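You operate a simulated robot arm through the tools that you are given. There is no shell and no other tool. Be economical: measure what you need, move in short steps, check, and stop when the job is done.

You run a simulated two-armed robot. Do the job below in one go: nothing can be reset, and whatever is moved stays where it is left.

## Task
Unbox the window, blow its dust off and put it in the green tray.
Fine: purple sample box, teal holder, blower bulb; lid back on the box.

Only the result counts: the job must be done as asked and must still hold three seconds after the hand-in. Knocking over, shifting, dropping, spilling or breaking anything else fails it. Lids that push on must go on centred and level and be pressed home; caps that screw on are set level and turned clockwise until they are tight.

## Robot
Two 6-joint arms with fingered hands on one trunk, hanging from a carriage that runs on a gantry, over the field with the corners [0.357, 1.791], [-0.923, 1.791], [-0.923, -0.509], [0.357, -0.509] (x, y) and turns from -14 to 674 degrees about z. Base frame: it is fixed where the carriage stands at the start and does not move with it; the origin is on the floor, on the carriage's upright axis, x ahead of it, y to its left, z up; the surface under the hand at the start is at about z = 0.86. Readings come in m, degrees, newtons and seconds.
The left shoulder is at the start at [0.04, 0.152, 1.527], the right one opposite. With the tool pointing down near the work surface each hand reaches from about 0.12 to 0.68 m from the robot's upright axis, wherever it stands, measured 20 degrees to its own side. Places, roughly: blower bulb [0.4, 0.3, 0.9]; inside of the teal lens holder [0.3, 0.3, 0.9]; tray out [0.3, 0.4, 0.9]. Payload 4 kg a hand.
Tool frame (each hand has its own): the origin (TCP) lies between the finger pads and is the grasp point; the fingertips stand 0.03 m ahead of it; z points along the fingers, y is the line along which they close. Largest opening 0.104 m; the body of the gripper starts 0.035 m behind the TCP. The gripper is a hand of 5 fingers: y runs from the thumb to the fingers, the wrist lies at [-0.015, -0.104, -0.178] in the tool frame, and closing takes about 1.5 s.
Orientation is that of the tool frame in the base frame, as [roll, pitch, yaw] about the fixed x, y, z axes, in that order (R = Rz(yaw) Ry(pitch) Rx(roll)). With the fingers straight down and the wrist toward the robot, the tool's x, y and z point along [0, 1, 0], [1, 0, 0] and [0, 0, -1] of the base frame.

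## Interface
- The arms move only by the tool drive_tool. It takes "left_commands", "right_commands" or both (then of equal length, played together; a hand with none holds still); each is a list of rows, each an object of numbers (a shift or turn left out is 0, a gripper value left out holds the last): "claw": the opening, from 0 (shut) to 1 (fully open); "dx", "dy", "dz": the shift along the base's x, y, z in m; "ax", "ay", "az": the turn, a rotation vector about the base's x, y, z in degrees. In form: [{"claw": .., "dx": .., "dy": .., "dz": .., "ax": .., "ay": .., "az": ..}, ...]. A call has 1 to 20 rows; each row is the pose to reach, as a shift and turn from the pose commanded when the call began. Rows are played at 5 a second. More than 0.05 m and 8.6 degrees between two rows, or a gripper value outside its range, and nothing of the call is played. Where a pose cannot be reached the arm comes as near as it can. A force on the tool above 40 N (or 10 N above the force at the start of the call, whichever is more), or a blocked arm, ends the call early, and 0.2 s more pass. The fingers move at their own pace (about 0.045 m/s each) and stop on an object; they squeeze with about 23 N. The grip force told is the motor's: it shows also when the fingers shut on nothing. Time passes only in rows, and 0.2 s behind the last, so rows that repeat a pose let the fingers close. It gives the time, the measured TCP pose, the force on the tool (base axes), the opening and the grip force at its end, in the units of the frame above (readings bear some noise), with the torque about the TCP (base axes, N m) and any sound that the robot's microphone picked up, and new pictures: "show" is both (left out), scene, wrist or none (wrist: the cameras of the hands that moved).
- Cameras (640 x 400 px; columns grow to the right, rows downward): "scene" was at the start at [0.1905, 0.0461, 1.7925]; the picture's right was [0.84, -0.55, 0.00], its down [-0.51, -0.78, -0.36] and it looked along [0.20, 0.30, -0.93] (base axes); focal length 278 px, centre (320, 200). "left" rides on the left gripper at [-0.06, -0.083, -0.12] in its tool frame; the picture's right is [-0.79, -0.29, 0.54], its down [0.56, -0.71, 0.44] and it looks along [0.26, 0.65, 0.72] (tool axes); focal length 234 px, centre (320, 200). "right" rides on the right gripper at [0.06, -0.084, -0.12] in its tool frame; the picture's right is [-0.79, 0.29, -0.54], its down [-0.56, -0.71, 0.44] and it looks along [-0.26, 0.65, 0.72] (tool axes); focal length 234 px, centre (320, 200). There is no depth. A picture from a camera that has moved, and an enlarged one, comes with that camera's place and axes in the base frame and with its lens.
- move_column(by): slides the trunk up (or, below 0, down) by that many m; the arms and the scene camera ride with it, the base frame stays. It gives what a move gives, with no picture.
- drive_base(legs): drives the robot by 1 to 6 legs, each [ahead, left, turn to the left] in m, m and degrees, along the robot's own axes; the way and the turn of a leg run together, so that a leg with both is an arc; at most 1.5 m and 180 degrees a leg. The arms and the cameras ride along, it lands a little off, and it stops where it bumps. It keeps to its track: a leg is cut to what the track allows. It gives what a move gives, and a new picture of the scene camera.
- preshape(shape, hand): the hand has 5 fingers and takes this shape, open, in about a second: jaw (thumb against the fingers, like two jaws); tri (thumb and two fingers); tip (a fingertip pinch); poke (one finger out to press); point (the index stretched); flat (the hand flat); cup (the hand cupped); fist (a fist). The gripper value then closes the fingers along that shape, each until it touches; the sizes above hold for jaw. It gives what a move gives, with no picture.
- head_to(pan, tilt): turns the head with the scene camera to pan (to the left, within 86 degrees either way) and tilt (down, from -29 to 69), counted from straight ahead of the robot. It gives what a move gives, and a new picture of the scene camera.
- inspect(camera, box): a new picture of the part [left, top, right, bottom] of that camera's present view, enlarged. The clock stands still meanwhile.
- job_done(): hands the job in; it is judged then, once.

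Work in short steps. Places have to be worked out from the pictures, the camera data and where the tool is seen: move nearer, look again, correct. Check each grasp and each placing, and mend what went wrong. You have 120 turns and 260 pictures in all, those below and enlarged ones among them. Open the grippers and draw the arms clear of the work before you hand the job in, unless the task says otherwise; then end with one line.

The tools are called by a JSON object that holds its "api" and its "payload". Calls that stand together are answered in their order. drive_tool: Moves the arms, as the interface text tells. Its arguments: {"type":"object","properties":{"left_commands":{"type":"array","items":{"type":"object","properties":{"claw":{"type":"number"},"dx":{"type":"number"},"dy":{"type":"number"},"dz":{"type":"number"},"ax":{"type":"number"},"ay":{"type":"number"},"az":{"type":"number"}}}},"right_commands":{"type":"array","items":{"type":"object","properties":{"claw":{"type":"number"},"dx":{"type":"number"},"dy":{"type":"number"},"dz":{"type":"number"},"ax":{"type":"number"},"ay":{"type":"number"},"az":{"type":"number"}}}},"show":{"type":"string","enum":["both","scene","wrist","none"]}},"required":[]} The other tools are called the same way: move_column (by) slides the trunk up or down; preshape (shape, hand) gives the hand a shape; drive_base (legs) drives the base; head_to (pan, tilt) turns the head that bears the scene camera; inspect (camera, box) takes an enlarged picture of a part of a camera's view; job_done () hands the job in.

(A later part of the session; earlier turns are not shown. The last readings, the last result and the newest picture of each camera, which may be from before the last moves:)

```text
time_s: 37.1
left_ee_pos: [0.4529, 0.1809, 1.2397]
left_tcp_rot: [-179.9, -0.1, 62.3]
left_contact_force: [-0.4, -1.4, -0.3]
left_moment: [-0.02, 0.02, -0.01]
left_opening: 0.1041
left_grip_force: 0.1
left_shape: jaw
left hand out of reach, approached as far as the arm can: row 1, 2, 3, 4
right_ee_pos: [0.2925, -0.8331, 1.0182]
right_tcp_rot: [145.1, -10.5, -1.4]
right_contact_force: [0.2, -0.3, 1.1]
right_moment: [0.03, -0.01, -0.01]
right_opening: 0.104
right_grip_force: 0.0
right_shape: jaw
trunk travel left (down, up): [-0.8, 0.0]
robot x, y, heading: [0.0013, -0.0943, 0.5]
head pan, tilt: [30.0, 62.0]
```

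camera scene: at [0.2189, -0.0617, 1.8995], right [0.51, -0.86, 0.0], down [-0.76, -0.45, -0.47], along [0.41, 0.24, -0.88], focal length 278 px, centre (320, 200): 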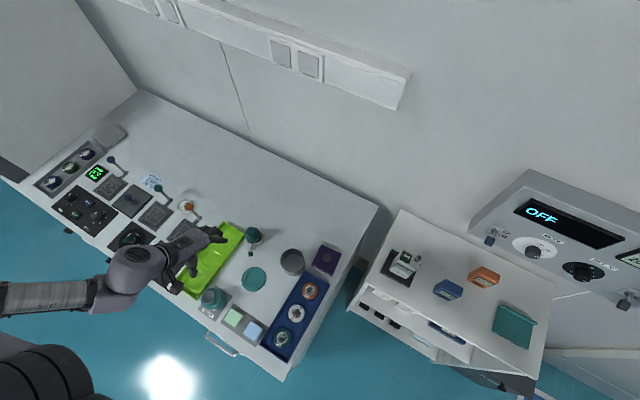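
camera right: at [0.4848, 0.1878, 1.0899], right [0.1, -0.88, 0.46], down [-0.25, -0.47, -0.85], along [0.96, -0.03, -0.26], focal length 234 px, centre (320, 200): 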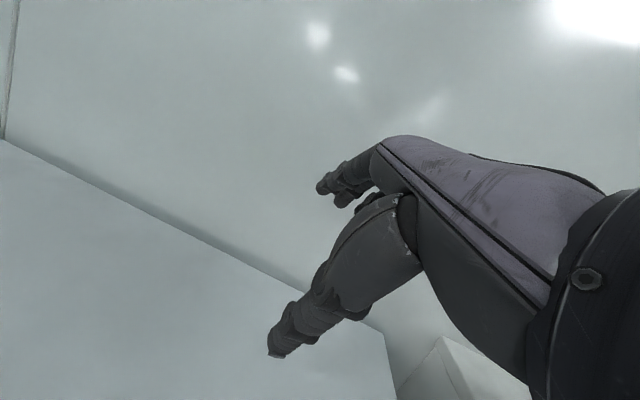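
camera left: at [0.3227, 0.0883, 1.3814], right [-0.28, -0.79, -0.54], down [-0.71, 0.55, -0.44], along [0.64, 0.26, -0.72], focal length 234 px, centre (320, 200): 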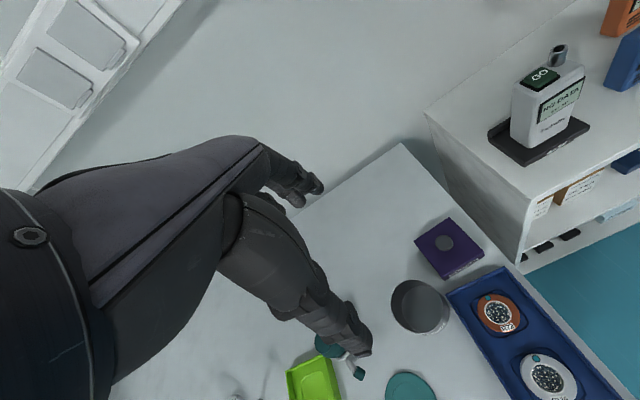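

No descent. I look at the left arm's posture in the scene.

{"api": "head_to", "payload": {"pan": 40, "tilt": 45}}

```text
time_s: 37.9
left_ee_pos: [0.453, 0.1813, 1.2401]
left_tcp_rot: [180.0, 0.0, 62.5]
left_contact_force: [-0.1, 0.2, 0.0]
left_moment: [0.06, 0.01, 0.0]
left_opening: 0.1038
left_grip_force: 0.0
left_shape: jaw
right_ee_pos: [0.2922, -0.8328, 1.0178]
right_tcp_rot: [145.0, -10.4, -1.6]
right_contact_force: [0.8, -0.5, -0.2]
right_moment: [-0.02, -0.03, 0.0]
right_opening: 0.1039
right_grip_force: 0.1
right_shape: jaw
trunk travel left (down, up): [-0.8, 0.0]
robot x, y, heading: [0.0059, -0.0933, 0.6]
head pan, tilt: [40.0, 45.0]
camera scene: at [0.2254, -0.0416, 1.9213], right [0.65, -0.76, 0.0], down [-0.54, -0.46, -0.71], along [0.54, 0.46, -0.71], focal length 278 px, centre (320, 200)
```

scene: 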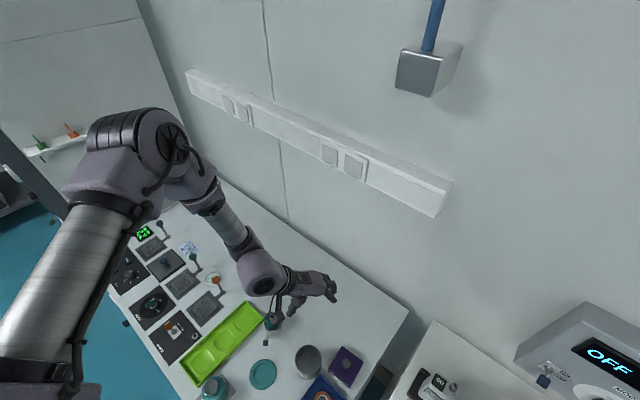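

I send a null command to the left hand, to see whether the commanded pose equals the measured one.

{"api": "drive_tool", "payload": {"left_commands": [{}, {}], "right_commands": [{}, {}], "show": "none"}}

```text
time_s: 38.5
left_ee_pos: [0.4541, 0.1811, 1.2402]
left_tcp_rot: [-180.0, 0.0, 62.4]
left_contact_force: [1.4, -1.0, -0.3]
left_moment: [-0.02, -0.01, -0.03]
left_opening: 0.104
left_grip_force: 0.0
left_shape: jaw
right_ee_pos: [0.2924, -0.8318, 1.0177]
right_tcp_rot: [145.0, -10.4, -1.4]
right_contact_force: [-0.7, 0.2, -0.5]
right_moment: [0.01, -0.02, -0.01]
right_opening: 0.1041
right_grip_force: 0.1
right_shape: jaw
trunk travel left (down, up): [-0.8, 0.0]
robot x, y, heading: [0.0041, -0.0962, 0.2]
head pan, tilt: [40.0, 45.0]
```

The commanded pose is the reached one. I probe single small moves one at a time to map which directions are free.

{"api": "drive_tool", "payload": {"left_commands": [{"dz": -0.03}], "show": "none"}}

{"api": "drive_tool", "payload": {"left_commands": [{"dx": 0.04}], "show": "none"}}

{"api": "drive_tool", "payload": {"left_commands": [{"dy": 0.04}], "show": "none"}}

{"api": "drive_tool", "payload": {"left_commands": [{"dz": -0.03}], "show": "none"}}

```text
time_s: 38.9
left_ee_pos: [0.4532, 0.1808, 1.2401]
left_tcp_rot: [-180.0, -0.1, 62.4]
left_contact_force: [0.3, -0.8, -0.3]
left_moment: [0.0, 0.02, 0.02]
left_opening: 0.104
left_grip_force: 0.0
left_shape: jaw
left hand out of reach, approached as far as the arm can: row 1
right_ee_pos: [0.2932, -0.8314, 1.0189]
right_tcp_rot: [145.0, -10.4, -1.5]
right_contact_force: [0.8, -0.5, 0.7]
right_moment: [0.0, 0.02, -0.01]
right_opening: 0.1041
right_grip_force: 0.0
right_shape: jaw
trunk travel left (down, up): [-0.8, 0.0]
robot x, y, heading: [0.0014, -0.0964, 0.6]
head pan, tilt: [40.0, 45.0]
```

```text
time_s: 39.3
left_ee_pos: [0.4636, 0.1736, 1.2442]
left_tcp_rot: [-180.0, -0.8, 62.7]
left_contact_force: [-0.8, 0.1, 0.3]
left_moment: [-0.01, -0.02, 0.0]
left_opening: 0.104
left_grip_force: 0.0
left_shape: jaw
left hand out of reach, approached as far as the arm can: row 1
right_ee_pos: [0.2919, -0.8329, 1.0168]
right_tcp_rot: [145.0, -10.5, -1.4]
right_contact_force: [-0.5, 0.6, -0.8]
right_moment: [-0.02, 0.02, -0.01]
right_opening: 0.1039
right_grip_force: 0.1
right_shape: jaw
trunk travel left (down, up): [-0.8, 0.0]
robot x, y, heading: [0.0036, -0.0948, 0.4]
head pan, tilt: [40.0, 45.0]
```

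```text
time_s: 39.7
left_ee_pos: [0.4498, 0.2081, 1.2481]
left_tcp_rot: [179.9, -0.7, 62.6]
left_contact_force: [-0.2, -0.4, -1.1]
left_moment: [0.04, 0.0, 0.01]
left_opening: 0.104
left_grip_force: 0.1
left_shape: jaw
left hand out of reach, approached as far as the arm can: row 1
right_ee_pos: [0.2921, -0.832, 1.0174]
right_tcp_rot: [145.0, -10.5, -1.4]
right_contact_force: [0.0, -0.1, 2.0]
right_moment: [0.03, -0.01, 0.01]
right_opening: 0.1042
right_grip_force: 0.0
right_shape: jaw
trunk travel left (down, up): [-0.8, 0.0]
robot x, y, heading: [0.0077, -0.0921, 0.2]
head pan, tilt: [40.0, 45.0]
```

```text
time_s: 40.1
left_ee_pos: [0.4439, 0.2092, 1.233]
left_tcp_rot: [180.0, -0.5, 62.7]
left_contact_force: [0.2, -0.3, 0.0]
left_moment: [-0.03, 0.02, 0.0]
left_opening: 0.1041
left_grip_force: 0.0
left_shape: jaw
left hand out of reach, approached as far as the arm can: row 1
right_ee_pos: [0.293, -0.832, 1.0175]
right_tcp_rot: [145.0, -10.5, -1.4]
right_contact_force: [-0.2, -0.5, -0.5]
right_moment: [0.0, -0.02, -0.01]
right_opening: 0.1041
right_grip_force: 0.0
right_shape: jaw
trunk travel left (down, up): [-0.8, 0.0]
robot x, y, heading: [0.0018, -0.0893, 0.6]
head pan, tilt: [40.0, 45.0]
```

I test yawing the hand the other way (to the left), first in place and then downward.

{"api": "drive_tool", "payload": {"left_commands": [{"az": 8}, {"az": 16}, {"az": 24}, {"az": 32}, {"az": 40}, {"az": 48}, {"az": 56}, {"az": 64}, {"az": 64, "dz": -0.03}, {"az": 64, "dz": -0.06}, {"az": 64, "dz": -0.09}], "show": "scene"}}

```text
time_s: 42.5
left_ee_pos: [0.4333, 0.2366, 1.2493]
left_tcp_rot: [179.9, -0.1, 126.3]
left_contact_force: [0.7, 0.3, 0.6]
left_moment: [-0.01, 0.03, 0.03]
left_opening: 0.1041
left_grip_force: 0.0
left_shape: jaw
left hand out of reach, approached as far as the arm can: row 1, 2, 3, 4, 5, 6, 7, 8, 9, 10, 11
right_ee_pos: [0.293, -0.832, 1.0174]
right_tcp_rot: [145.1, -10.4, -1.4]
right_contact_force: [0.2, -0.7, -0.2]
right_moment: [0.0, -0.03, 0.0]
right_opening: 0.1039
right_grip_force: 0.0
right_shape: jaw
trunk travel left (down, up): [-0.8, 0.0]
robot x, y, heading: [0.0004, -0.0929, 0.3]
head pan, tilt: [40.0, 45.0]
camera scene: at [0.2254, -0.0415, 1.9213], right [0.65, -0.76, 0.0], down [-0.54, -0.46, -0.71], along [0.54, 0.46, -0.71], focal length 278 px, centre (320, 200)
```

scene: 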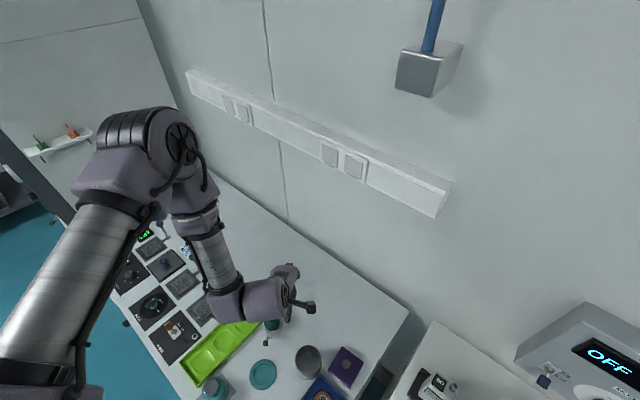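

Still frozen. I ask for a larger descent in several rows to see if the elbow comes off its limit.

{"api": "drive_tool", "payload": {"left_commands": [{"dz": -0.05, "az": -8}, {"dz": -0.1, "az": -16}, {"dz": -0.15, "az": -24}, {"dz": -0.2, "az": -32}], "show": "scene"}}

```text
time_s: 43.5
left_ee_pos: [0.4788, 0.1944, 1.2469]
left_tcp_rot: [-179.9, 0.2, 94.3]
left_contact_force: [0.5, -0.7, -0.1]
left_moment: [0.09, 0.0, 0.01]
left_opening: 0.1036
left_grip_force: 0.1
left_shape: jaw
left hand out of reach, approached as far as the arm can: row 1, 2, 3, 4
right_ee_pos: [0.2959, -0.8355, 1.0208]
right_tcp_rot: [144.8, -10.6, -1.5]
right_contact_force: [1.4, -1.6, 0.4]
right_moment: [0.06, 0.08, 0.0]
right_opening: 0.1035
right_grip_force: 0.0
right_shape: jaw
trunk travel left (down, up): [-0.8, 0.0]
robot x, y, heading: [0.0036, -0.0945, 0.4]
head pan, tilt: [40.0, 45.0]
camera scene: at [0.2259, -0.0421, 1.9216], right [0.65, -0.76, 0.0], down [-0.54, -0.46, -0.71], along [0.54, 0.46, -0.71], focal length 278 px, centre (320, 200)
```

scene: 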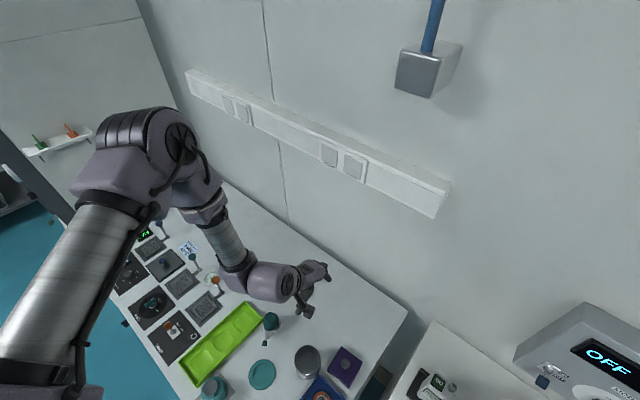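

The upper arm is hardly moving, so the elbow-up posture is on a shoulder limit. I go back toward the start posture (relative to the robot), which is known to be reachable.

{"api": "drive_tool", "payload": {"left_commands": [{"dx": -0.03, "dy": 0.03, "dz": -0.01}, {"dx": -0.06, "dy": 0.06, "dz": -0.02}, {"dx": -0.09, "dy": 0.09, "dz": -0.03}, {"dx": -0.12, "dy": 0.12, "dz": -0.05}, {"dx": -0.14, "dy": 0.14, "dz": -0.08}, {"dx": -0.14, "dy": 0.14, "dz": -0.11}, {"dx": -0.12, "dy": 0.14, "dz": -0.14}], "show": "scene"}}

```text
time_s: 45.1
left_ee_pos: [0.3354, 0.3708, 1.1767]
left_tcp_rot: [180.0, -0.1, 94.3]
left_contact_force: [0.6, -0.5, 0.3]
left_moment: [-0.01, 0.04, 0.0]
left_opening: 0.104
left_grip_force: 0.2
left_shape: jaw
left hand out of reach, approached as far as the arm can: row 1, 2, 3, 4, 5, 6, 7
right_ee_pos: [0.2941, -0.8321, 1.0179]
right_tcp_rot: [145.2, -10.4, -1.5]
right_contact_force: [0.7, 0.1, 0.9]
right_moment: [-0.01, -0.01, -0.03]
right_opening: 0.1039
right_grip_force: 0.1
right_shape: jaw
trunk travel left (down, up): [-0.8, 0.0]
robot x, y, heading: [0.0058, -0.0945, 0.3]
head pan, tilt: [40.0, 45.0]
camera scene: at [0.2254, -0.0414, 1.9214], right [0.65, -0.76, 0.0], down [-0.54, -0.46, -0.71], along [0.54, 0.46, -0.71], focal length 278 px, centre (320, 200)
```

scene: 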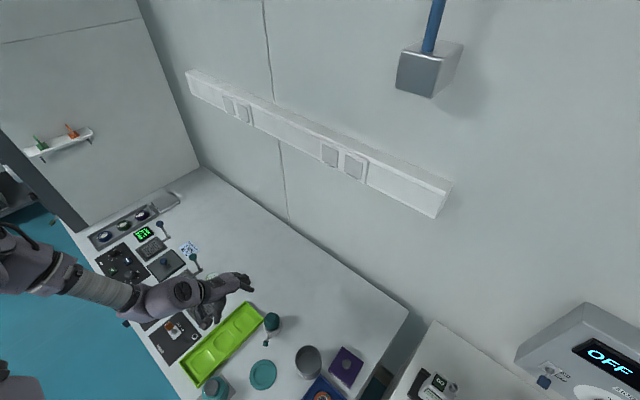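

It is coming back. I finish the return to the start-relative posture, at about (0.364, 0.33, 1.10).

{"api": "drive_tool", "payload": {"left_commands": [{"dx": 0.01, "dy": 0.0, "dz": -0.02, "az": -2}, {"dx": 0.02, "dy": -0.01, "dz": -0.04, "az": -4}, {"dx": 0.025, "dy": -0.025, "dz": -0.06, "az": -4}, {"dx": 0.03, "dy": -0.04, "dz": -0.077, "az": -4}], "show": "none"}}

```text
time_s: 46.1
left_ee_pos: [0.3427, 0.366, 1.1793]
left_tcp_rot: [180.0, -0.1, 90.4]
left_contact_force: [-0.2, 0.4, -0.2]
left_moment: [-0.02, 0.02, 0.0]
left_opening: 0.1042
left_grip_force: 0.1
left_shape: jaw
left hand out of reach, approached as far as the arm can: row 1, 2, 3, 4
right_ee_pos: [0.2927, -0.8328, 1.0196]
right_tcp_rot: [145.0, -10.4, -1.5]
right_contact_force: [1.4, -0.4, -0.3]
right_moment: [0.0, -0.04, -0.01]
right_opening: 0.104
right_grip_force: 0.0
right_shape: jaw
trunk travel left (down, up): [-0.8, 0.0]
robot x, y, heading: [0.0024, -0.0965, 0.2]
head pan, tilt: [40.0, 45.0]
```

I try moving straight away from the shoulder (outward and down), the direction in which a folded elbow must open.

{"api": "drive_tool", "payload": {"left_commands": [{"dx": 0.015, "dy": 0.025, "dz": -0.02}, {"dx": 0.03, "dy": 0.05, "dz": -0.04}, {"dx": 0.045, "dy": 0.075, "dz": -0.06}], "show": "scene"}}

```text
time_s: 46.9
left_ee_pos: [0.3525, 0.4095, 1.1716]
left_tcp_rot: [-180.0, 0.0, 90.4]
left_contact_force: [1.2, -0.8, 0.4]
left_moment: [-0.01, -0.01, -0.01]
left_opening: 0.1039
left_grip_force: 0.1
left_shape: jaw
left hand out of reach, approached as far as the arm can: row 1, 2, 3
right_ee_pos: [0.2926, -0.8325, 1.018]
right_tcp_rot: [145.2, -10.5, -1.5]
right_contact_force: [0.1, 0.4, -0.1]
right_moment: [-0.01, 0.0, 0.01]
right_opening: 0.1042
right_grip_force: 0.1
right_shape: jaw
trunk travel left (down, up): [-0.8, 0.0]
robot x, y, heading: [0.0041, -0.093, 0.5]
head pan, tilt: [40.0, 45.0]
camera scene: at [0.2254, -0.0415, 1.9213], right [0.65, -0.76, 0.0], down [-0.54, -0.46, -0.71], along [0.54, 0.46, -0.71], focal length 278 px, centre (320, 200)
```

scene: 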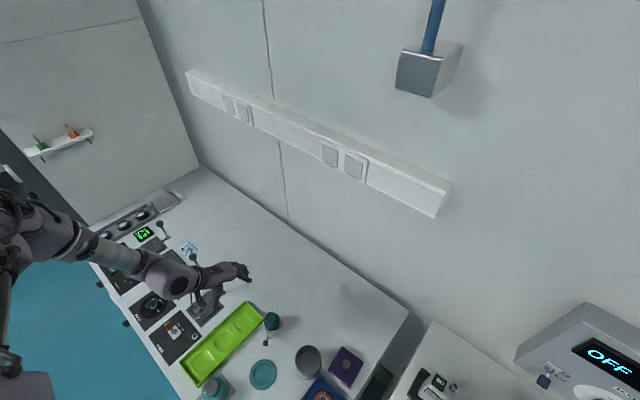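

The elbow is winged out and the hand still won't descend. I try tilting the fingers forward, which helped the right arm, while descending.

{"api": "drive_tool", "payload": {"left_commands": [{"ay": -7}, {"ay": -14}, {"ay": -21}, {"ay": -28}, {"ay": -28, "dz": -0.03}, {"ay": -28, "dz": -0.06}], "show": "none"}}

```text
time_s: 48.3
left_ee_pos: [0.3547, 0.3644, 1.1251]
left_tcp_rot: [151.8, -4.1, 94.7]
left_contact_force: [-0.1, -0.4, -0.2]
left_moment: [0.07, 0.01, 0.02]
left_opening: 0.1041
left_grip_force: 0.1
left_shape: jaw
left hand out of reach, approached as far as the arm can: row 1, 2, 3, 4, 5, 6
right_ee_pos: [0.291, -0.8382, 1.0207]
right_tcp_rot: [144.8, -10.4, -1.5]
right_contact_force: [0.2, -1.6, 0.9]
right_moment: [0.13, 0.03, 0.03]
right_opening: 0.1042
right_grip_force: 0.1
right_shape: jaw
trunk travel left (down, up): [-0.8, 0.0]
robot x, y, heading: [0.0002, -0.0935, 0.4]
head pan, tilt: [40.0, 45.0]
```

It went down some. I keep this tilt and continue down and outward, then take the tilt back out.

{"api": "drive_tool", "payload": {"left_commands": [{"dz": -0.02}, {"dz": -0.04}, {"dz": -0.05}, {"dz": -0.05, "ay": 7}, {"dz": -0.05, "ay": 14}, {"dz": -0.05, "ay": 21}, {"dz": -0.05, "ay": 28}], "show": "scene"}}

```text
time_s: 49.9
left_ee_pos: [0.3512, 0.4075, 1.0618]
left_tcp_rot: [-180.0, -0.1, 90.4]
left_contact_force: [-0.7, -0.4, -0.3]
left_moment: [-0.02, 0.0, 0.01]
left_opening: 0.104
left_grip_force: 0.0
left_shape: jaw
left hand out of reach, approached as far as the arm can: row 1, 2, 3, 4
right_ee_pos: [0.2939, -0.8312, 1.0189]
right_tcp_rot: [145.0, -10.5, -1.4]
right_contact_force: [0.2, 0.9, 0.0]
right_moment: [-0.02, 0.0, 0.02]
right_opening: 0.1041
right_grip_force: 0.0
right_shape: jaw
trunk travel left (down, up): [-0.8, 0.0]
robot x, y, heading: [0.0067, -0.095, 0.5]
head pan, tilt: [40.0, 45.0]
camera scene: at [0.2254, -0.0415, 1.9213], right [0.65, -0.76, 0.0], down [-0.54, -0.46, -0.71], along [0.54, 0.46, -0.71], focal length 278 px, centre (320, 200)
```

scene: 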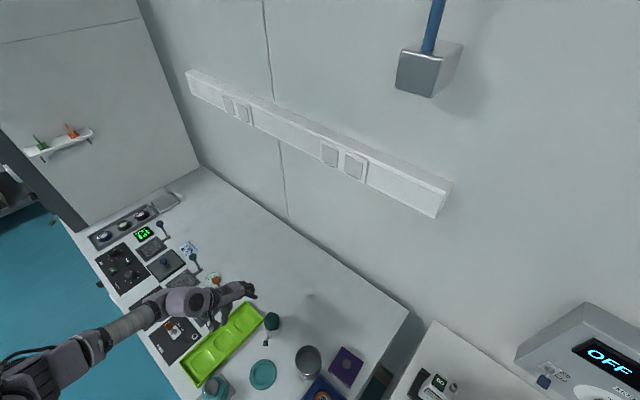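

The left arm is freed: upright at z 1.06 with reachable rows. I move it across toward the box at this height in modest steps.

{"api": "drive_tool", "payload": {"left_commands": [{"dy": -0.04, "dx": 0.01}, {"dy": -0.08, "dx": 0.02}, {"dy": -0.12, "dx": 0.03}, {"dy": -0.16, "dx": 0.04}], "show": "wrist"}}

```text
time_s: 50.9
left_ee_pos: [0.4029, 0.26, 1.0379]
left_tcp_rot: [179.9, 0.4, 89.6]
left_contact_force: [0.5, 0.0, -0.4]
left_moment: [0.0, -0.01, -0.01]
left_opening: 0.1041
left_grip_force: 0.0
left_shape: jaw
left hand out of reach, approached as far as the arm can: row 3, 4
right_ee_pos: [0.2931, -0.8333, 1.0188]
right_tcp_rot: [145.1, -10.4, -1.5]
right_contact_force: [0.1, -0.2, 0.7]
right_moment: [-0.02, -0.03, 0.01]
right_opening: 0.1041
right_grip_force: 0.1
right_shape: jaw
trunk travel left (down, up): [-0.8, 0.0]
robot x, y, heading: [0.0013, -0.0924, 0.5]
head pan, tilt: [40.0, 45.0]
camera left: at [0.3194, 0.201, 1.1582], right [-0.29, -0.79, -0.54], down [-0.7, 0.56, -0.44], along [0.65, 0.25, -0.72], focal length 234 px, centre (320, 200)
```

left: 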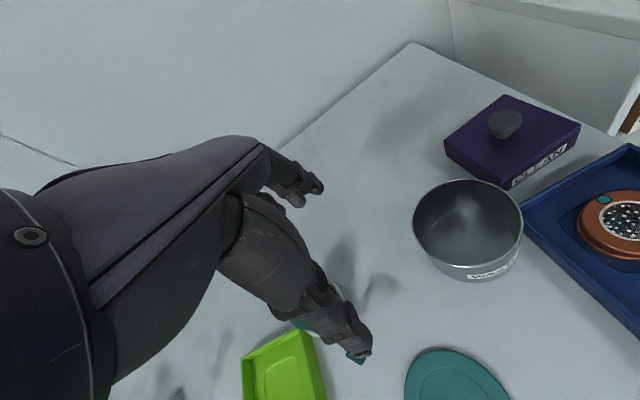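

The left hand gets stuck further in with yaw 90. I turn the yaw inward (to the right) as it moves across, keeping the wrist angle relative to the arm.

{"api": "drive_tool", "payload": {"left_commands": [{"dy": 0.02, "az": -6, "dz": 0.01}, {"dy": 0.02, "az": -12, "dz": 0.01}, {"dy": 0.02, "az": -18, "dz": 0.01}, {"dy": -0.01, "az": -24, "dz": 0.01}, {"dy": -0.04, "az": -30, "dz": 0.01}, {"dy": -0.07, "az": -36, "dz": 0.01}, {"dy": -0.1, "az": -42, "dz": 0.01}], "show": "wrist"}}

```text
time_s: 52.5
left_ee_pos: [0.4041, 0.1612, 1.0488]
left_tcp_rot: [180.0, 0.0, 48.4]
left_contact_force: [0.7, 0.0, -0.4]
left_moment: [0.0, -0.04, 0.0]
left_opening: 0.1042
left_grip_force: 0.1
left_shape: jaw
right_ee_pos: [0.2931, -0.8328, 1.0187]
right_tcp_rot: [145.0, -10.5, -1.5]
right_contact_force: [-0.4, -0.3, -0.2]
right_moment: [-0.01, 0.02, 0.03]
right_opening: 0.1041
right_grip_force: 0.1
right_shape: jaw
trunk travel left (down, up): [-0.8, 0.0]
robot x, y, heading: [0.0038, -0.0957, 0.6]
head pan, tilt: [40.0, 45.0]
camera left: at [0.3013, 0.1715, 1.169], right [-0.74, -0.4, -0.54], down [-0.16, 0.89, -0.44], along [0.65, -0.24, -0.72], focal length 234 px, centre (320, 200)
```

left: 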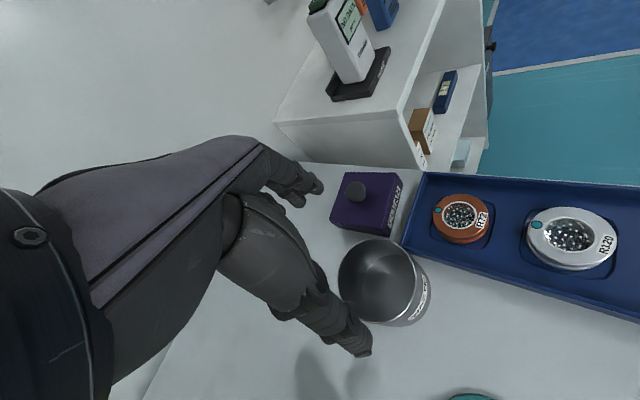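

All rows reached: inward yaw is the rule for this arm. The knob works out near (0.476, 0.063, 0.92); I zoom in on the box for lid and knob heights.

{"api": "inspect", "payload": {"camera": "left", "box": [310, 150, 430, 250]}}

{"api": "head_to", "payload": {"pan": 0, "tilt": 68}}

```text
4.00 times, centred on (370, 200) of left
camera zoom: at [0.3013, 0.1715, 1.169], right [-0.74, -0.4, -0.54], down [-0.16, 0.89, -0.44], along [0.65, -0.24, -0.72], focal length 937 px, centre (120, 200)
```

zoom: 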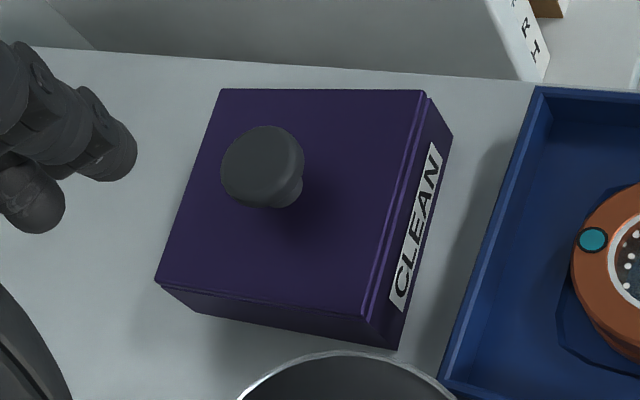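

```text
time_s: 53.6
left_ee_pos: [0.4036, 0.1621, 1.0487]
left_tcp_rot: [179.9, 0.0, 48.5]
left_contact_force: [0.4, -0.3, 0.0]
left_moment: [0.0, 0.02, -0.02]
left_opening: 0.104
left_grip_force: 0.1
left_shape: jaw
right_ee_pos: [0.293, -0.832, 1.019]
right_tcp_rot: [145.0, -10.5, -1.5]
right_contact_force: [1.1, -0.1, -0.7]
right_moment: [0.02, 0.02, -0.01]
right_opening: 0.1037
right_grip_force: 0.0
right_shape: jaw
trunk travel left (down, up): [-0.8, 0.0]
robot x, y, heading: [0.0015, -0.0958, 0.4]
head pan, tilt: [0.0, 68.0]
camera scene: at [0.2204, -0.0938, 1.8932], right [0.01, -1.0, 0.0], down [-0.93, -0.01, -0.38], along [0.38, 0.0, -0.93], focal length 278 px, centre (320, 200)
```

scene: 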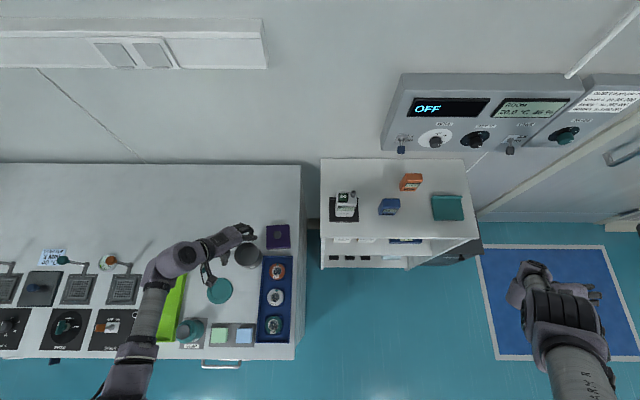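

Knob about (0.48, 0.06), top near z 0.91. I move the hand above it at z 0.98 with the same yaw and recheck.

{"api": "drive_tool", "payload": {"left_commands": [{"dx": 0.025, "dy": -0.03, "dz": -0.01}, {"dx": 0.05, "dy": -0.06, "dz": -0.02}, {"dx": 0.07, "dy": -0.09, "dz": -0.03}, {"dx": 0.076, "dy": -0.101, "dz": -0.055}], "show": "both"}}

```text
time_s: 54.6
left_ee_pos: [0.4779, 0.0604, 0.9938]
left_tcp_rot: [179.9, 0.1, 48.3]
left_contact_force: [-0.6, 0.0, 1.0]
left_moment: [0.01, -0.03, -0.03]
left_opening: 0.1038
left_grip_force: 0.1
left_shape: jaw
right_ee_pos: [0.2919, -0.8323, 1.0184]
right_tcp_rot: [145.0, -10.4, -1.5]
right_contact_force: [0.6, 0.0, 0.4]
right_moment: [0.01, -0.04, 0.0]
right_opening: 0.1042
right_grip_force: 0.1
right_shape: jaw
trunk travel left (down, up): [-0.8, 0.0]
robot x, y, heading: [0.0034, -0.0974, 0.4]
head pan, tilt: [0.0, 68.0]
camera scene: at [0.2204, -0.0939, 1.8932], right [0.01, -1.0, 0.0], down [-0.93, -0.01, -0.37], along [0.37, 0.0, -0.93], focal length 278 px, centre (320, 200)
camera left: at [0.3766, 0.0699, 1.1131], right [-0.74, -0.4, -0.54], down [-0.16, 0.89, -0.44], along [0.65, -0.24, -0.72], focal length 234 px, centre (320, 200)
```

scene: 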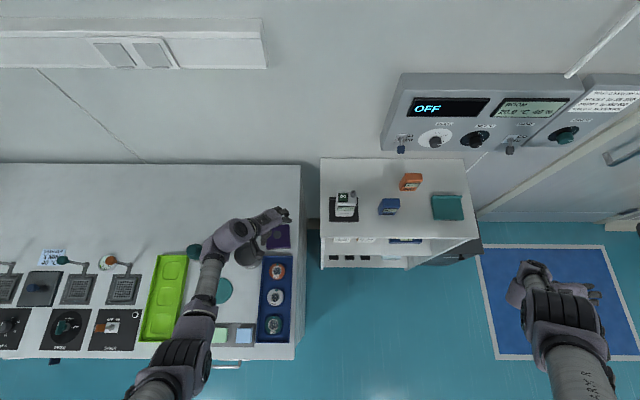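
left: 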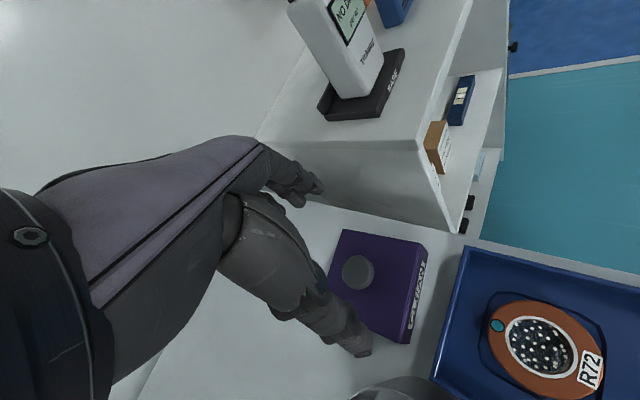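

Knob refined to (0.483, 0.063). I descend to TCP z 0.935 and check alignment.

{"api": "drive_tool", "payload": {"left_commands": [{"dx": 0.003, "dy": 0.001, "dz": -0.03}, {"dx": 0.005, "dy": 0.0025, "dz": -0.058}], "show": "wrist"}}

{"api": "inspect", "payload": {"camera": "left", "box": [240, 170, 440, 390]}}

```text
time_s: 55.2
left_ee_pos: [0.4847, 0.0627, 0.9353]
left_tcp_rot: [179.9, -0.2, 48.4]
left_contact_force: [-1.2, 0.1, -0.6]
left_moment: [0.04, -0.02, 0.04]
left_opening: 0.1038
left_grip_force: 0.1
left_shape: jaw
right_ee_pos: [0.2931, -0.8324, 1.0184]
right_tcp_rot: [145.1, -10.5, -1.5]
right_contact_force: [-0.2, -0.1, -1.0]
right_moment: [-0.02, 0.03, -0.02]
right_opening: 0.1041
right_grip_force: 0.0
right_shape: jaw
trunk travel left (down, up): [-0.8, 0.0]
robot x, y, heading: [0.002, -0.0903, 0.4]
head pan, tilt: [0.0, 68.0]
camera left: at [0.3824, 0.0727, 1.0553], right [-0.74, -0.4, -0.54], down [-0.16, 0.89, -0.44], along [0.66, -0.24, -0.72], focal length 234 px, centre (320, 200)
```

left: 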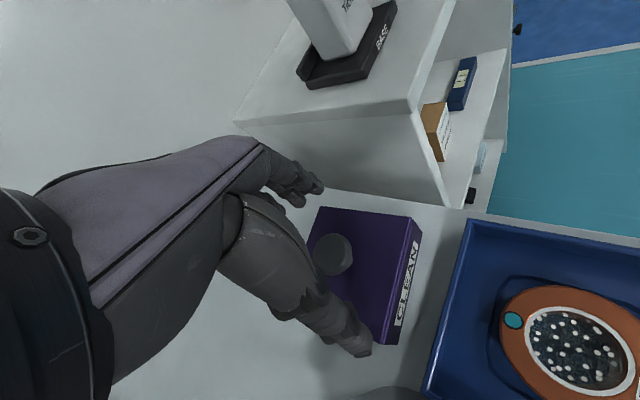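

```text
1.82 times, centred on (340, 280) of left
camera zoom: at [0.3824, 0.0727, 1.0553], right [-0.74, -0.4, -0.54], down [-0.16, 0.89, -0.44], along [0.66, -0.24, -0.72], focal length 426 px, centre (284, 54)
```

zoom: 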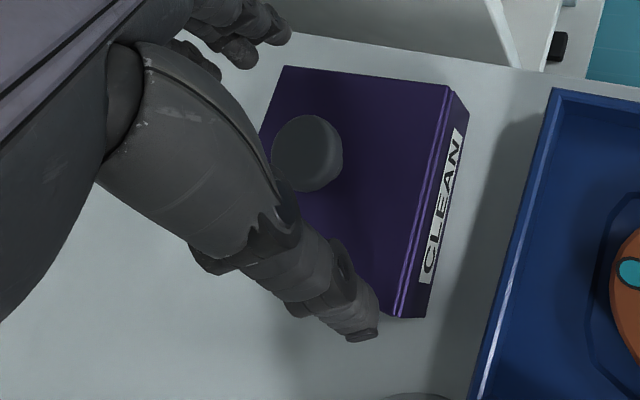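

Alignment is good. I descend to z 0.923 and close on the knob.

{"api": "drive_tool", "payload": {"left_commands": [{"dz": -0.006}, {"dz": -0.012}, {"dz": -0.012, "claw": 0.1}, {"dz": -0.012, "claw": 0.1}, {"dz": -0.012, "claw": 0.1}, {"dz": -0.012, "claw": 0.1}, {"dz": -0.012, "claw": 0.1}, {"dz": -0.012, "claw": 0.1}, {"dz": -0.012, "claw": 0.1}], "show": "wrist"}}

{"api": "inspect", "payload": {"camera": "left", "box": [240, 170, 440, 390]}}

```text
time_s: 57.2
left_ee_pos: [0.4864, 0.0636, 0.925]
left_tcp_rot: [179.9, -0.3, 48.5]
left_contact_force: [-0.9, 7.2, 24.4]
left_moment: [0.41, 0.38, 0.21]
left_opening: 0.0493
left_grip_force: 23.1
left_shape: jaw
right_ee_pos: [0.2945, -0.831, 1.0172]
right_tcp_rot: [145.1, -10.5, -1.5]
right_contact_force: [0.5, 0.0, -0.2]
right_moment: [0.05, 0.0, -0.03]
right_opening: 0.1038
right_grip_force: 0.0
right_shape: jaw
trunk travel left (down, up): [-0.8, 0.0]
robot x, y, heading: [0.0029, -0.0974, 0.3]
head pan, tilt: [0.0, 68.0]
camera left: at [0.3846, 0.0753, 1.0447], right [-0.74, -0.4, -0.55], down [-0.16, 0.89, -0.43], along [0.66, -0.23, -0.72], focal length 234 px, centre (320, 200)
```

left: 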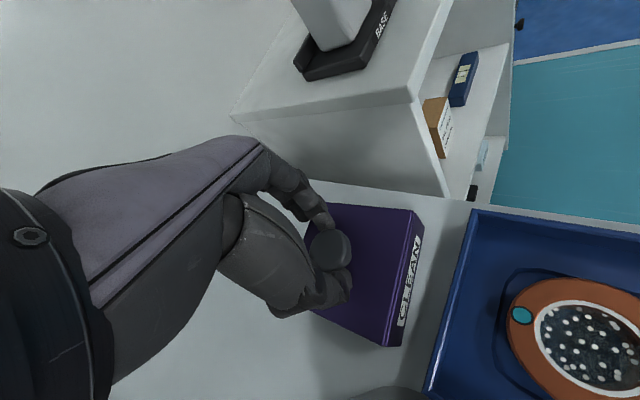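

```text
1.82 times, centred on (340, 280) of left
camera zoom: at [0.3846, 0.0753, 1.0447], right [-0.74, -0.4, -0.55], down [-0.16, 0.89, -0.43], along [0.66, -0.23, -0.72], focal length 426 px, centre (284, 54)
```

zoom: 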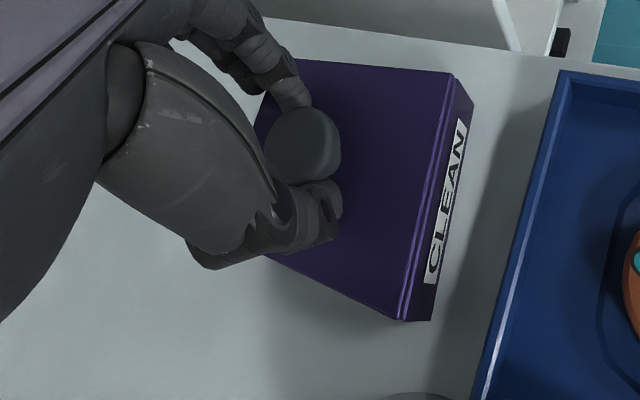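

The knob is held, with the fingers pressing lightly on the lid. I lift slowly by 3 cm and check that only the lid comes up.

{"api": "drive_tool", "payload": {"left_commands": [{"dz": 0.005}, {"dz": 0.01}, {"dz": 0.015}, {"dz": 0.02}, {"dz": 0.03}], "show": "wrist"}}

{"api": "inspect", "payload": {"camera": "left", "box": [240, 170, 440, 390]}}

```text
time_s: 58.4
left_ee_pos: [0.4839, 0.0636, 0.9538]
left_tcp_rot: [-180.0, -0.1, 48.3]
left_contact_force: [-0.2, -0.7, -0.3]
left_moment: [0.01, -0.03, 0.02]
left_opening: 0.0352
left_grip_force: 22.9
left_shape: jaw
right_ee_pos: [0.2929, -0.8327, 1.0185]
right_tcp_rot: [145.0, -10.5, -1.4]
right_contact_force: [0.6, -0.7, 0.7]
right_moment: [0.0, -0.02, 0.01]
right_opening: 0.1042
right_grip_force: 0.0
right_shape: jaw
trunk travel left (down, up): [-0.8, 0.0]
robot x, y, heading: [0.0, -0.0958, 0.2]
head pan, tilt: [0.0, 68.0]
heard: snap
camera left: at [0.3826, 0.0733, 1.073], right [-0.74, -0.4, -0.54], down [-0.16, 0.89, -0.44], along [0.65, -0.24, -0.72], focal length 234 px, centre (320, 200)
```

left: 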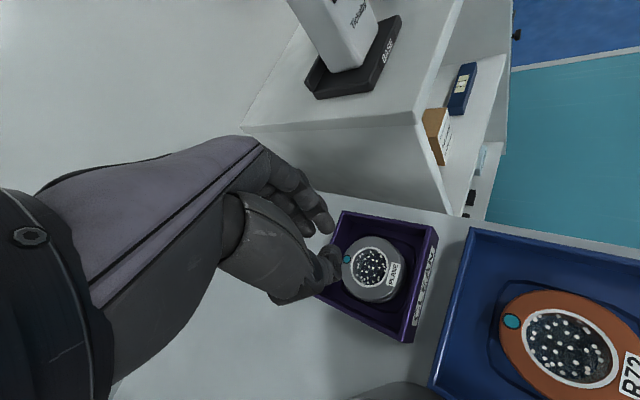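

```text
1.82 times, centred on (340, 280) of left
camera zoom: at [0.3826, 0.0733, 1.073], right [-0.74, -0.4, -0.54], down [-0.16, 0.89, -0.44], along [0.65, -0.24, -0.72], focal length 426 px, centre (284, 54)
```

zoom: 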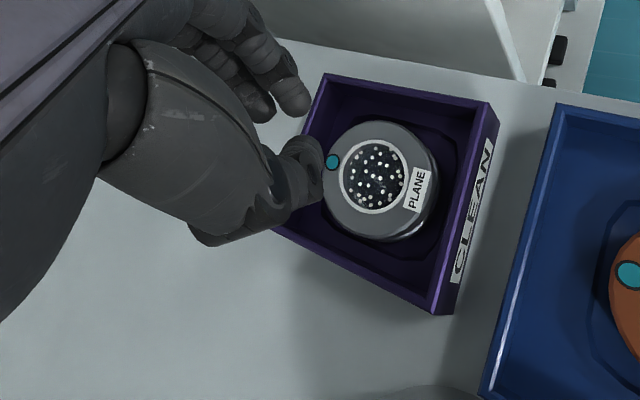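

The lid snapped off and the dusty "PLANE" window is visible, but I don't see the lid in the hand. I check the scene.

{"api": "inspect", "payload": {"camera": "scene", "box": [180, 180, 320, 300]}}

{"api": "inspect", "payload": {"camera": "left", "box": [220, 150, 380, 320]}}

```text
3.33 times, centred on (250, 240) of scene
camera zoom: at [0.2203, -0.0938, 1.8932], right [0.01, -1.0, 0.0], down [-0.93, -0.01, -0.37], along [0.37, 0.0, -0.93], focal length 928 px, centre (553, 67)
```

zoom: 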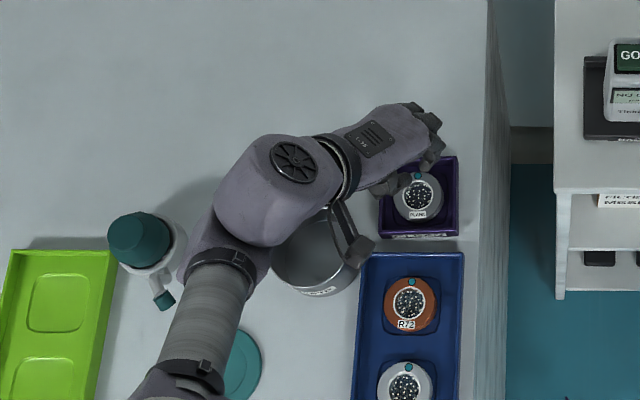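

```text
2.35 times, centred on (300, 235) of left
camera zoom: at [0.3826, 0.0733, 1.073], right [-0.74, -0.4, -0.54], down [-0.16, 0.89, -0.44], along [0.65, -0.24, -0.72], focal length 551 px, centre (367, 118)
```

zoom: 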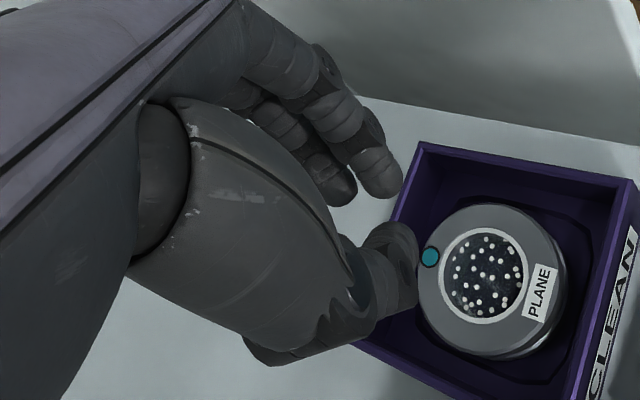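

The gap between the fingers looks empty. I raise the hand and look at the whole scene for the lid.

{"api": "drive_tool", "payload": {"left_commands": [{"dz": 0.03}, {"dz": 0.06}, {"dz": 0.09}, {"dz": 0.1, "dy": 0.03}], "show": "both"}}

{"api": "inspect", "payload": {"camera": "scene", "box": [180, 160, 340, 360]}}

```text
time_s: 59.4
left_ee_pos: [0.4847, 0.0941, 1.0539]
left_tcp_rot: [179.9, 0.0, 48.3]
left_contact_force: [0.1, -0.2, 0.0]
left_moment: [-0.03, 0.01, -0.03]
left_opening: 0.0348
left_grip_force: 22.8
left_shape: jaw
right_ee_pos: [0.2937, -0.8324, 1.0182]
right_tcp_rot: [145.1, -10.5, -1.5]
right_contact_force: [0.8, 0.4, 0.1]
right_moment: [-0.02, 0.03, 0.03]
right_opening: 0.1039
right_grip_force: 0.1
right_shape: jaw
trunk travel left (down, up): [-0.8, 0.0]
robot x, y, heading: [0.0051, -0.0938, 0.4]
head pan, tilt: [0.0, 68.0]
camera scene: at [0.2204, -0.0937, 1.8932], right [0.01, -1.0, 0.0], down [-0.93, -0.01, -0.37], along [0.37, 0.0, -0.93], focal length 278 px, centre (320, 200)
camera left: at [0.3826, 0.104, 1.1737], right [-0.74, -0.4, -0.54], down [-0.16, 0.89, -0.44], along [0.65, -0.24, -0.72], focal length 234 px, centre (320, 200)
```

scene: 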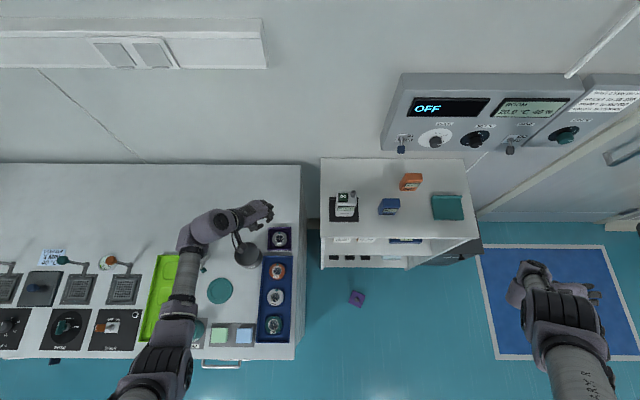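
left: 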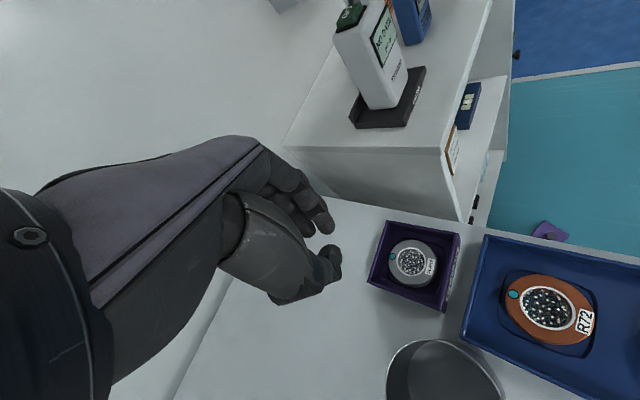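

```text
2.00 times, centred on (260, 260) of scene
camera zoom: at [0.2204, -0.0937, 1.8932], right [0.01, -1.0, 0.0], down [-0.93, -0.01, -0.37], along [0.37, 0.0, -0.93], focal length 557 px, centre (440, 80)
```

zoom: 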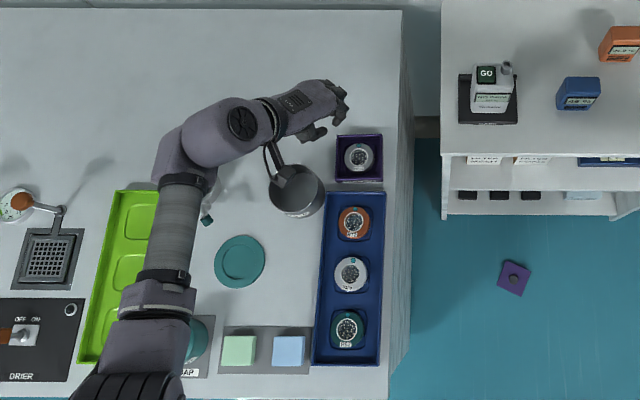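

The lid popped off and lies on the floor at about (0.30, -0.33); I'll fetch it later. First I handle the window while I'm here, so I zoom in on it.

{"api": "inspect", "payload": {"camera": "left", "box": [360, 210, 470, 320]}}

{"api": "inspect", "payload": {"camera": "scene", "box": [255, 215, 305, 265]}}

{"api": "inspect", "payload": {"camera": "scene", "box": [335, 280, 380, 320]}}

```text
3.64 times, centred on (415, 265) of left
camera zoom: at [0.3826, 0.104, 1.1737], right [-0.74, -0.4, -0.54], down [-0.16, 0.89, -0.44], along [0.65, -0.24, -0.72], focal length 852 px, centre (-26, -36)
```

zoom: 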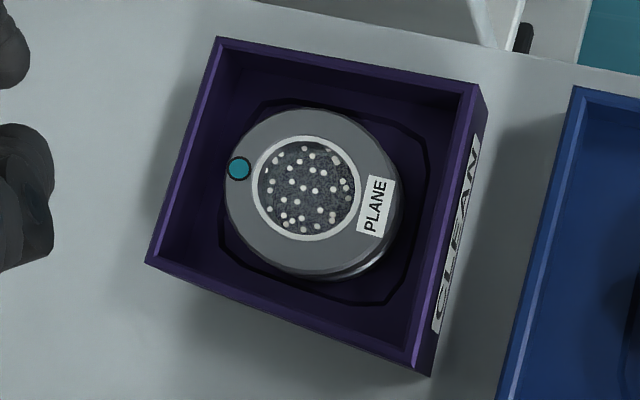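

```text
8.00 times, centred on (280, 240) of scene
camera zoom: at [0.2204, -0.0937, 1.8932], right [0.01, -1.0, 0.0], down [-0.93, -0.01, -0.37], along [0.37, 0.0, -0.93], focal length 2228 px, centre (640, -120)
```

zoom: 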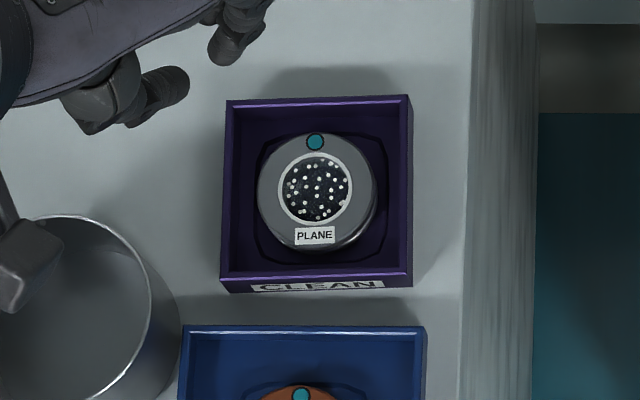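

```text
10.00 times, centred on (358, 300) of scene
camera zoom: at [0.2204, -0.0937, 1.8932], right [0.01, -1.0, 0.0], down [-0.93, -0.01, -0.37], along [0.37, 0.0, -0.93], focal length 2785 px, centre (-55, -800)
```

zoom: 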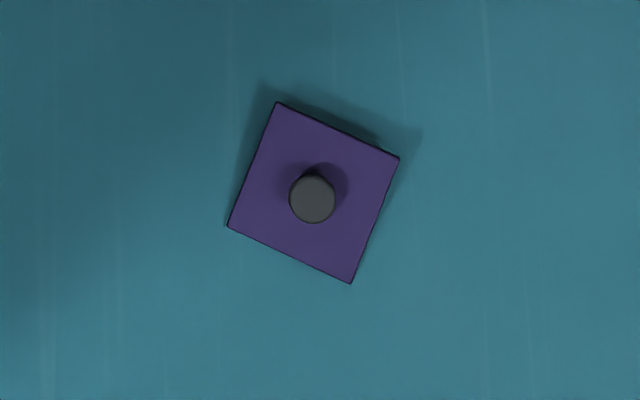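

The lid lies knob-up on the floor. The window ring is about 56 mm wide in a 79 mm box, with room only at the corners, so I try the fingertip pinch shape and look at it.

{"api": "preshape", "payload": {"shape": "tip", "hand": "left"}}

{"api": "drive_tool", "payload": {"left_commands": [{"claw": 1}, {"claw": 1}, {"claw": 1}, {"claw": 1}, {"claw": 1}], "show": "both"}}

{"api": "inspect", "payload": {"camera": "scene", "box": [215, 190, 305, 265]}}

```text
time_s: 60.3
left_ee_pos: [0.4862, 0.0941, 1.0543]
left_tcp_rot: [-180.0, 0.1, 48.3]
left_contact_force: [0.3, 0.0, 0.0]
left_moment: [0.03, -0.01, -0.01]
left_opening: 0.1038
left_grip_force: 0.1
left_shape: tip
right_ee_pos: [0.2927, -0.8321, 1.0193]
right_tcp_rot: [145.1, -10.5, -1.5]
right_contact_force: [-1.1, 0.4, -0.7]
right_moment: [-0.01, 0.01, -0.02]
right_opening: 0.1039
right_grip_force: 0.2
right_shape: jaw
trunk travel left (down, up): [-0.8, 0.0]
robot x, y, heading: [0.0015, -0.097, 0.5]
head pan, tilt: [0.0, 68.0]
```

```text
time_s: 61.5
left_ee_pos: [0.485, 0.0929, 1.054]
left_tcp_rot: [180.0, -0.1, 48.4]
left_contact_force: [-0.4, 1.1, -0.8]
left_moment: [0.01, 0.01, -0.01]
left_opening: 0.1034
left_grip_force: 0.0
left_shape: tip
right_ee_pos: [0.293, -0.8331, 1.0185]
right_tcp_rot: [145.2, -10.5, -1.4]
right_contact_force: [-0.2, 0.2, -0.4]
right_moment: [0.0, -0.01, -0.05]
right_opening: 0.1041
right_grip_force: 0.0
right_shape: jaw
trunk travel left (down, up): [-0.8, 0.0]
robot x, y, heading: [0.0056, -0.0914, 0.4]
head pan, tilt: [0.0, 68.0]
camera scene: at [0.2203, -0.0938, 1.8932], right [0.01, -1.0, 0.0], down [-0.93, -0.01, -0.37], along [0.37, 0.0, -0.93], focal length 278 px, centre (320, 200)
camera left: at [0.3828, 0.1038, 1.1734], right [-0.74, -0.4, -0.54], down [-0.16, 0.89, -0.44], along [0.66, -0.24, -0.72], focal length 234 px, centre (320, 200)
```

scene: 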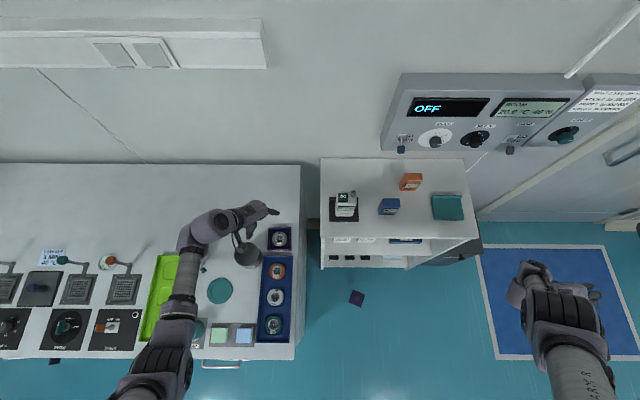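
left: 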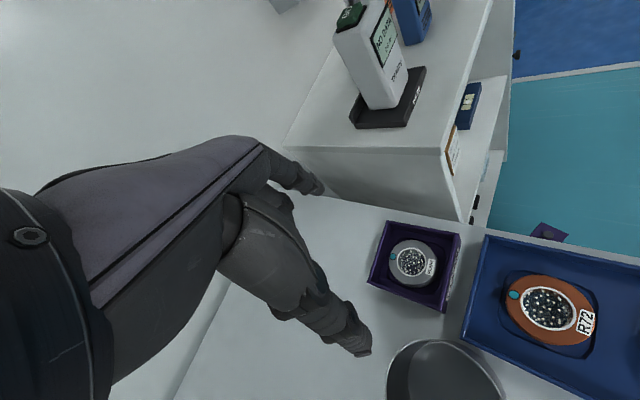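

```text
5.33 times, centred on (260, 228) of scene
camera zoom: at [0.2203, -0.0938, 1.8932], right [0.01, -1.0, 0.0], down [-0.93, -0.01, -0.37], along [0.37, 0.0, -0.93], focal length 1485 px, centre (640, 53)
```

zoom: 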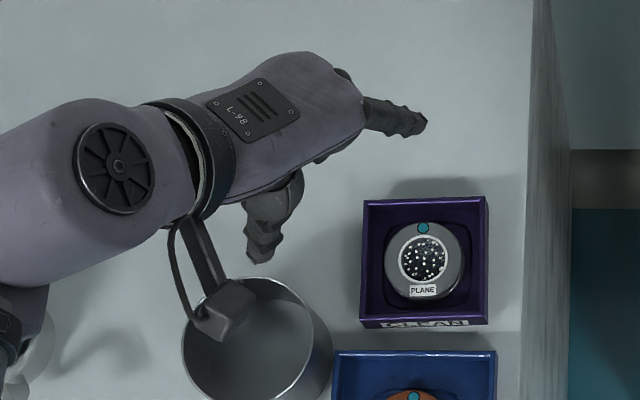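

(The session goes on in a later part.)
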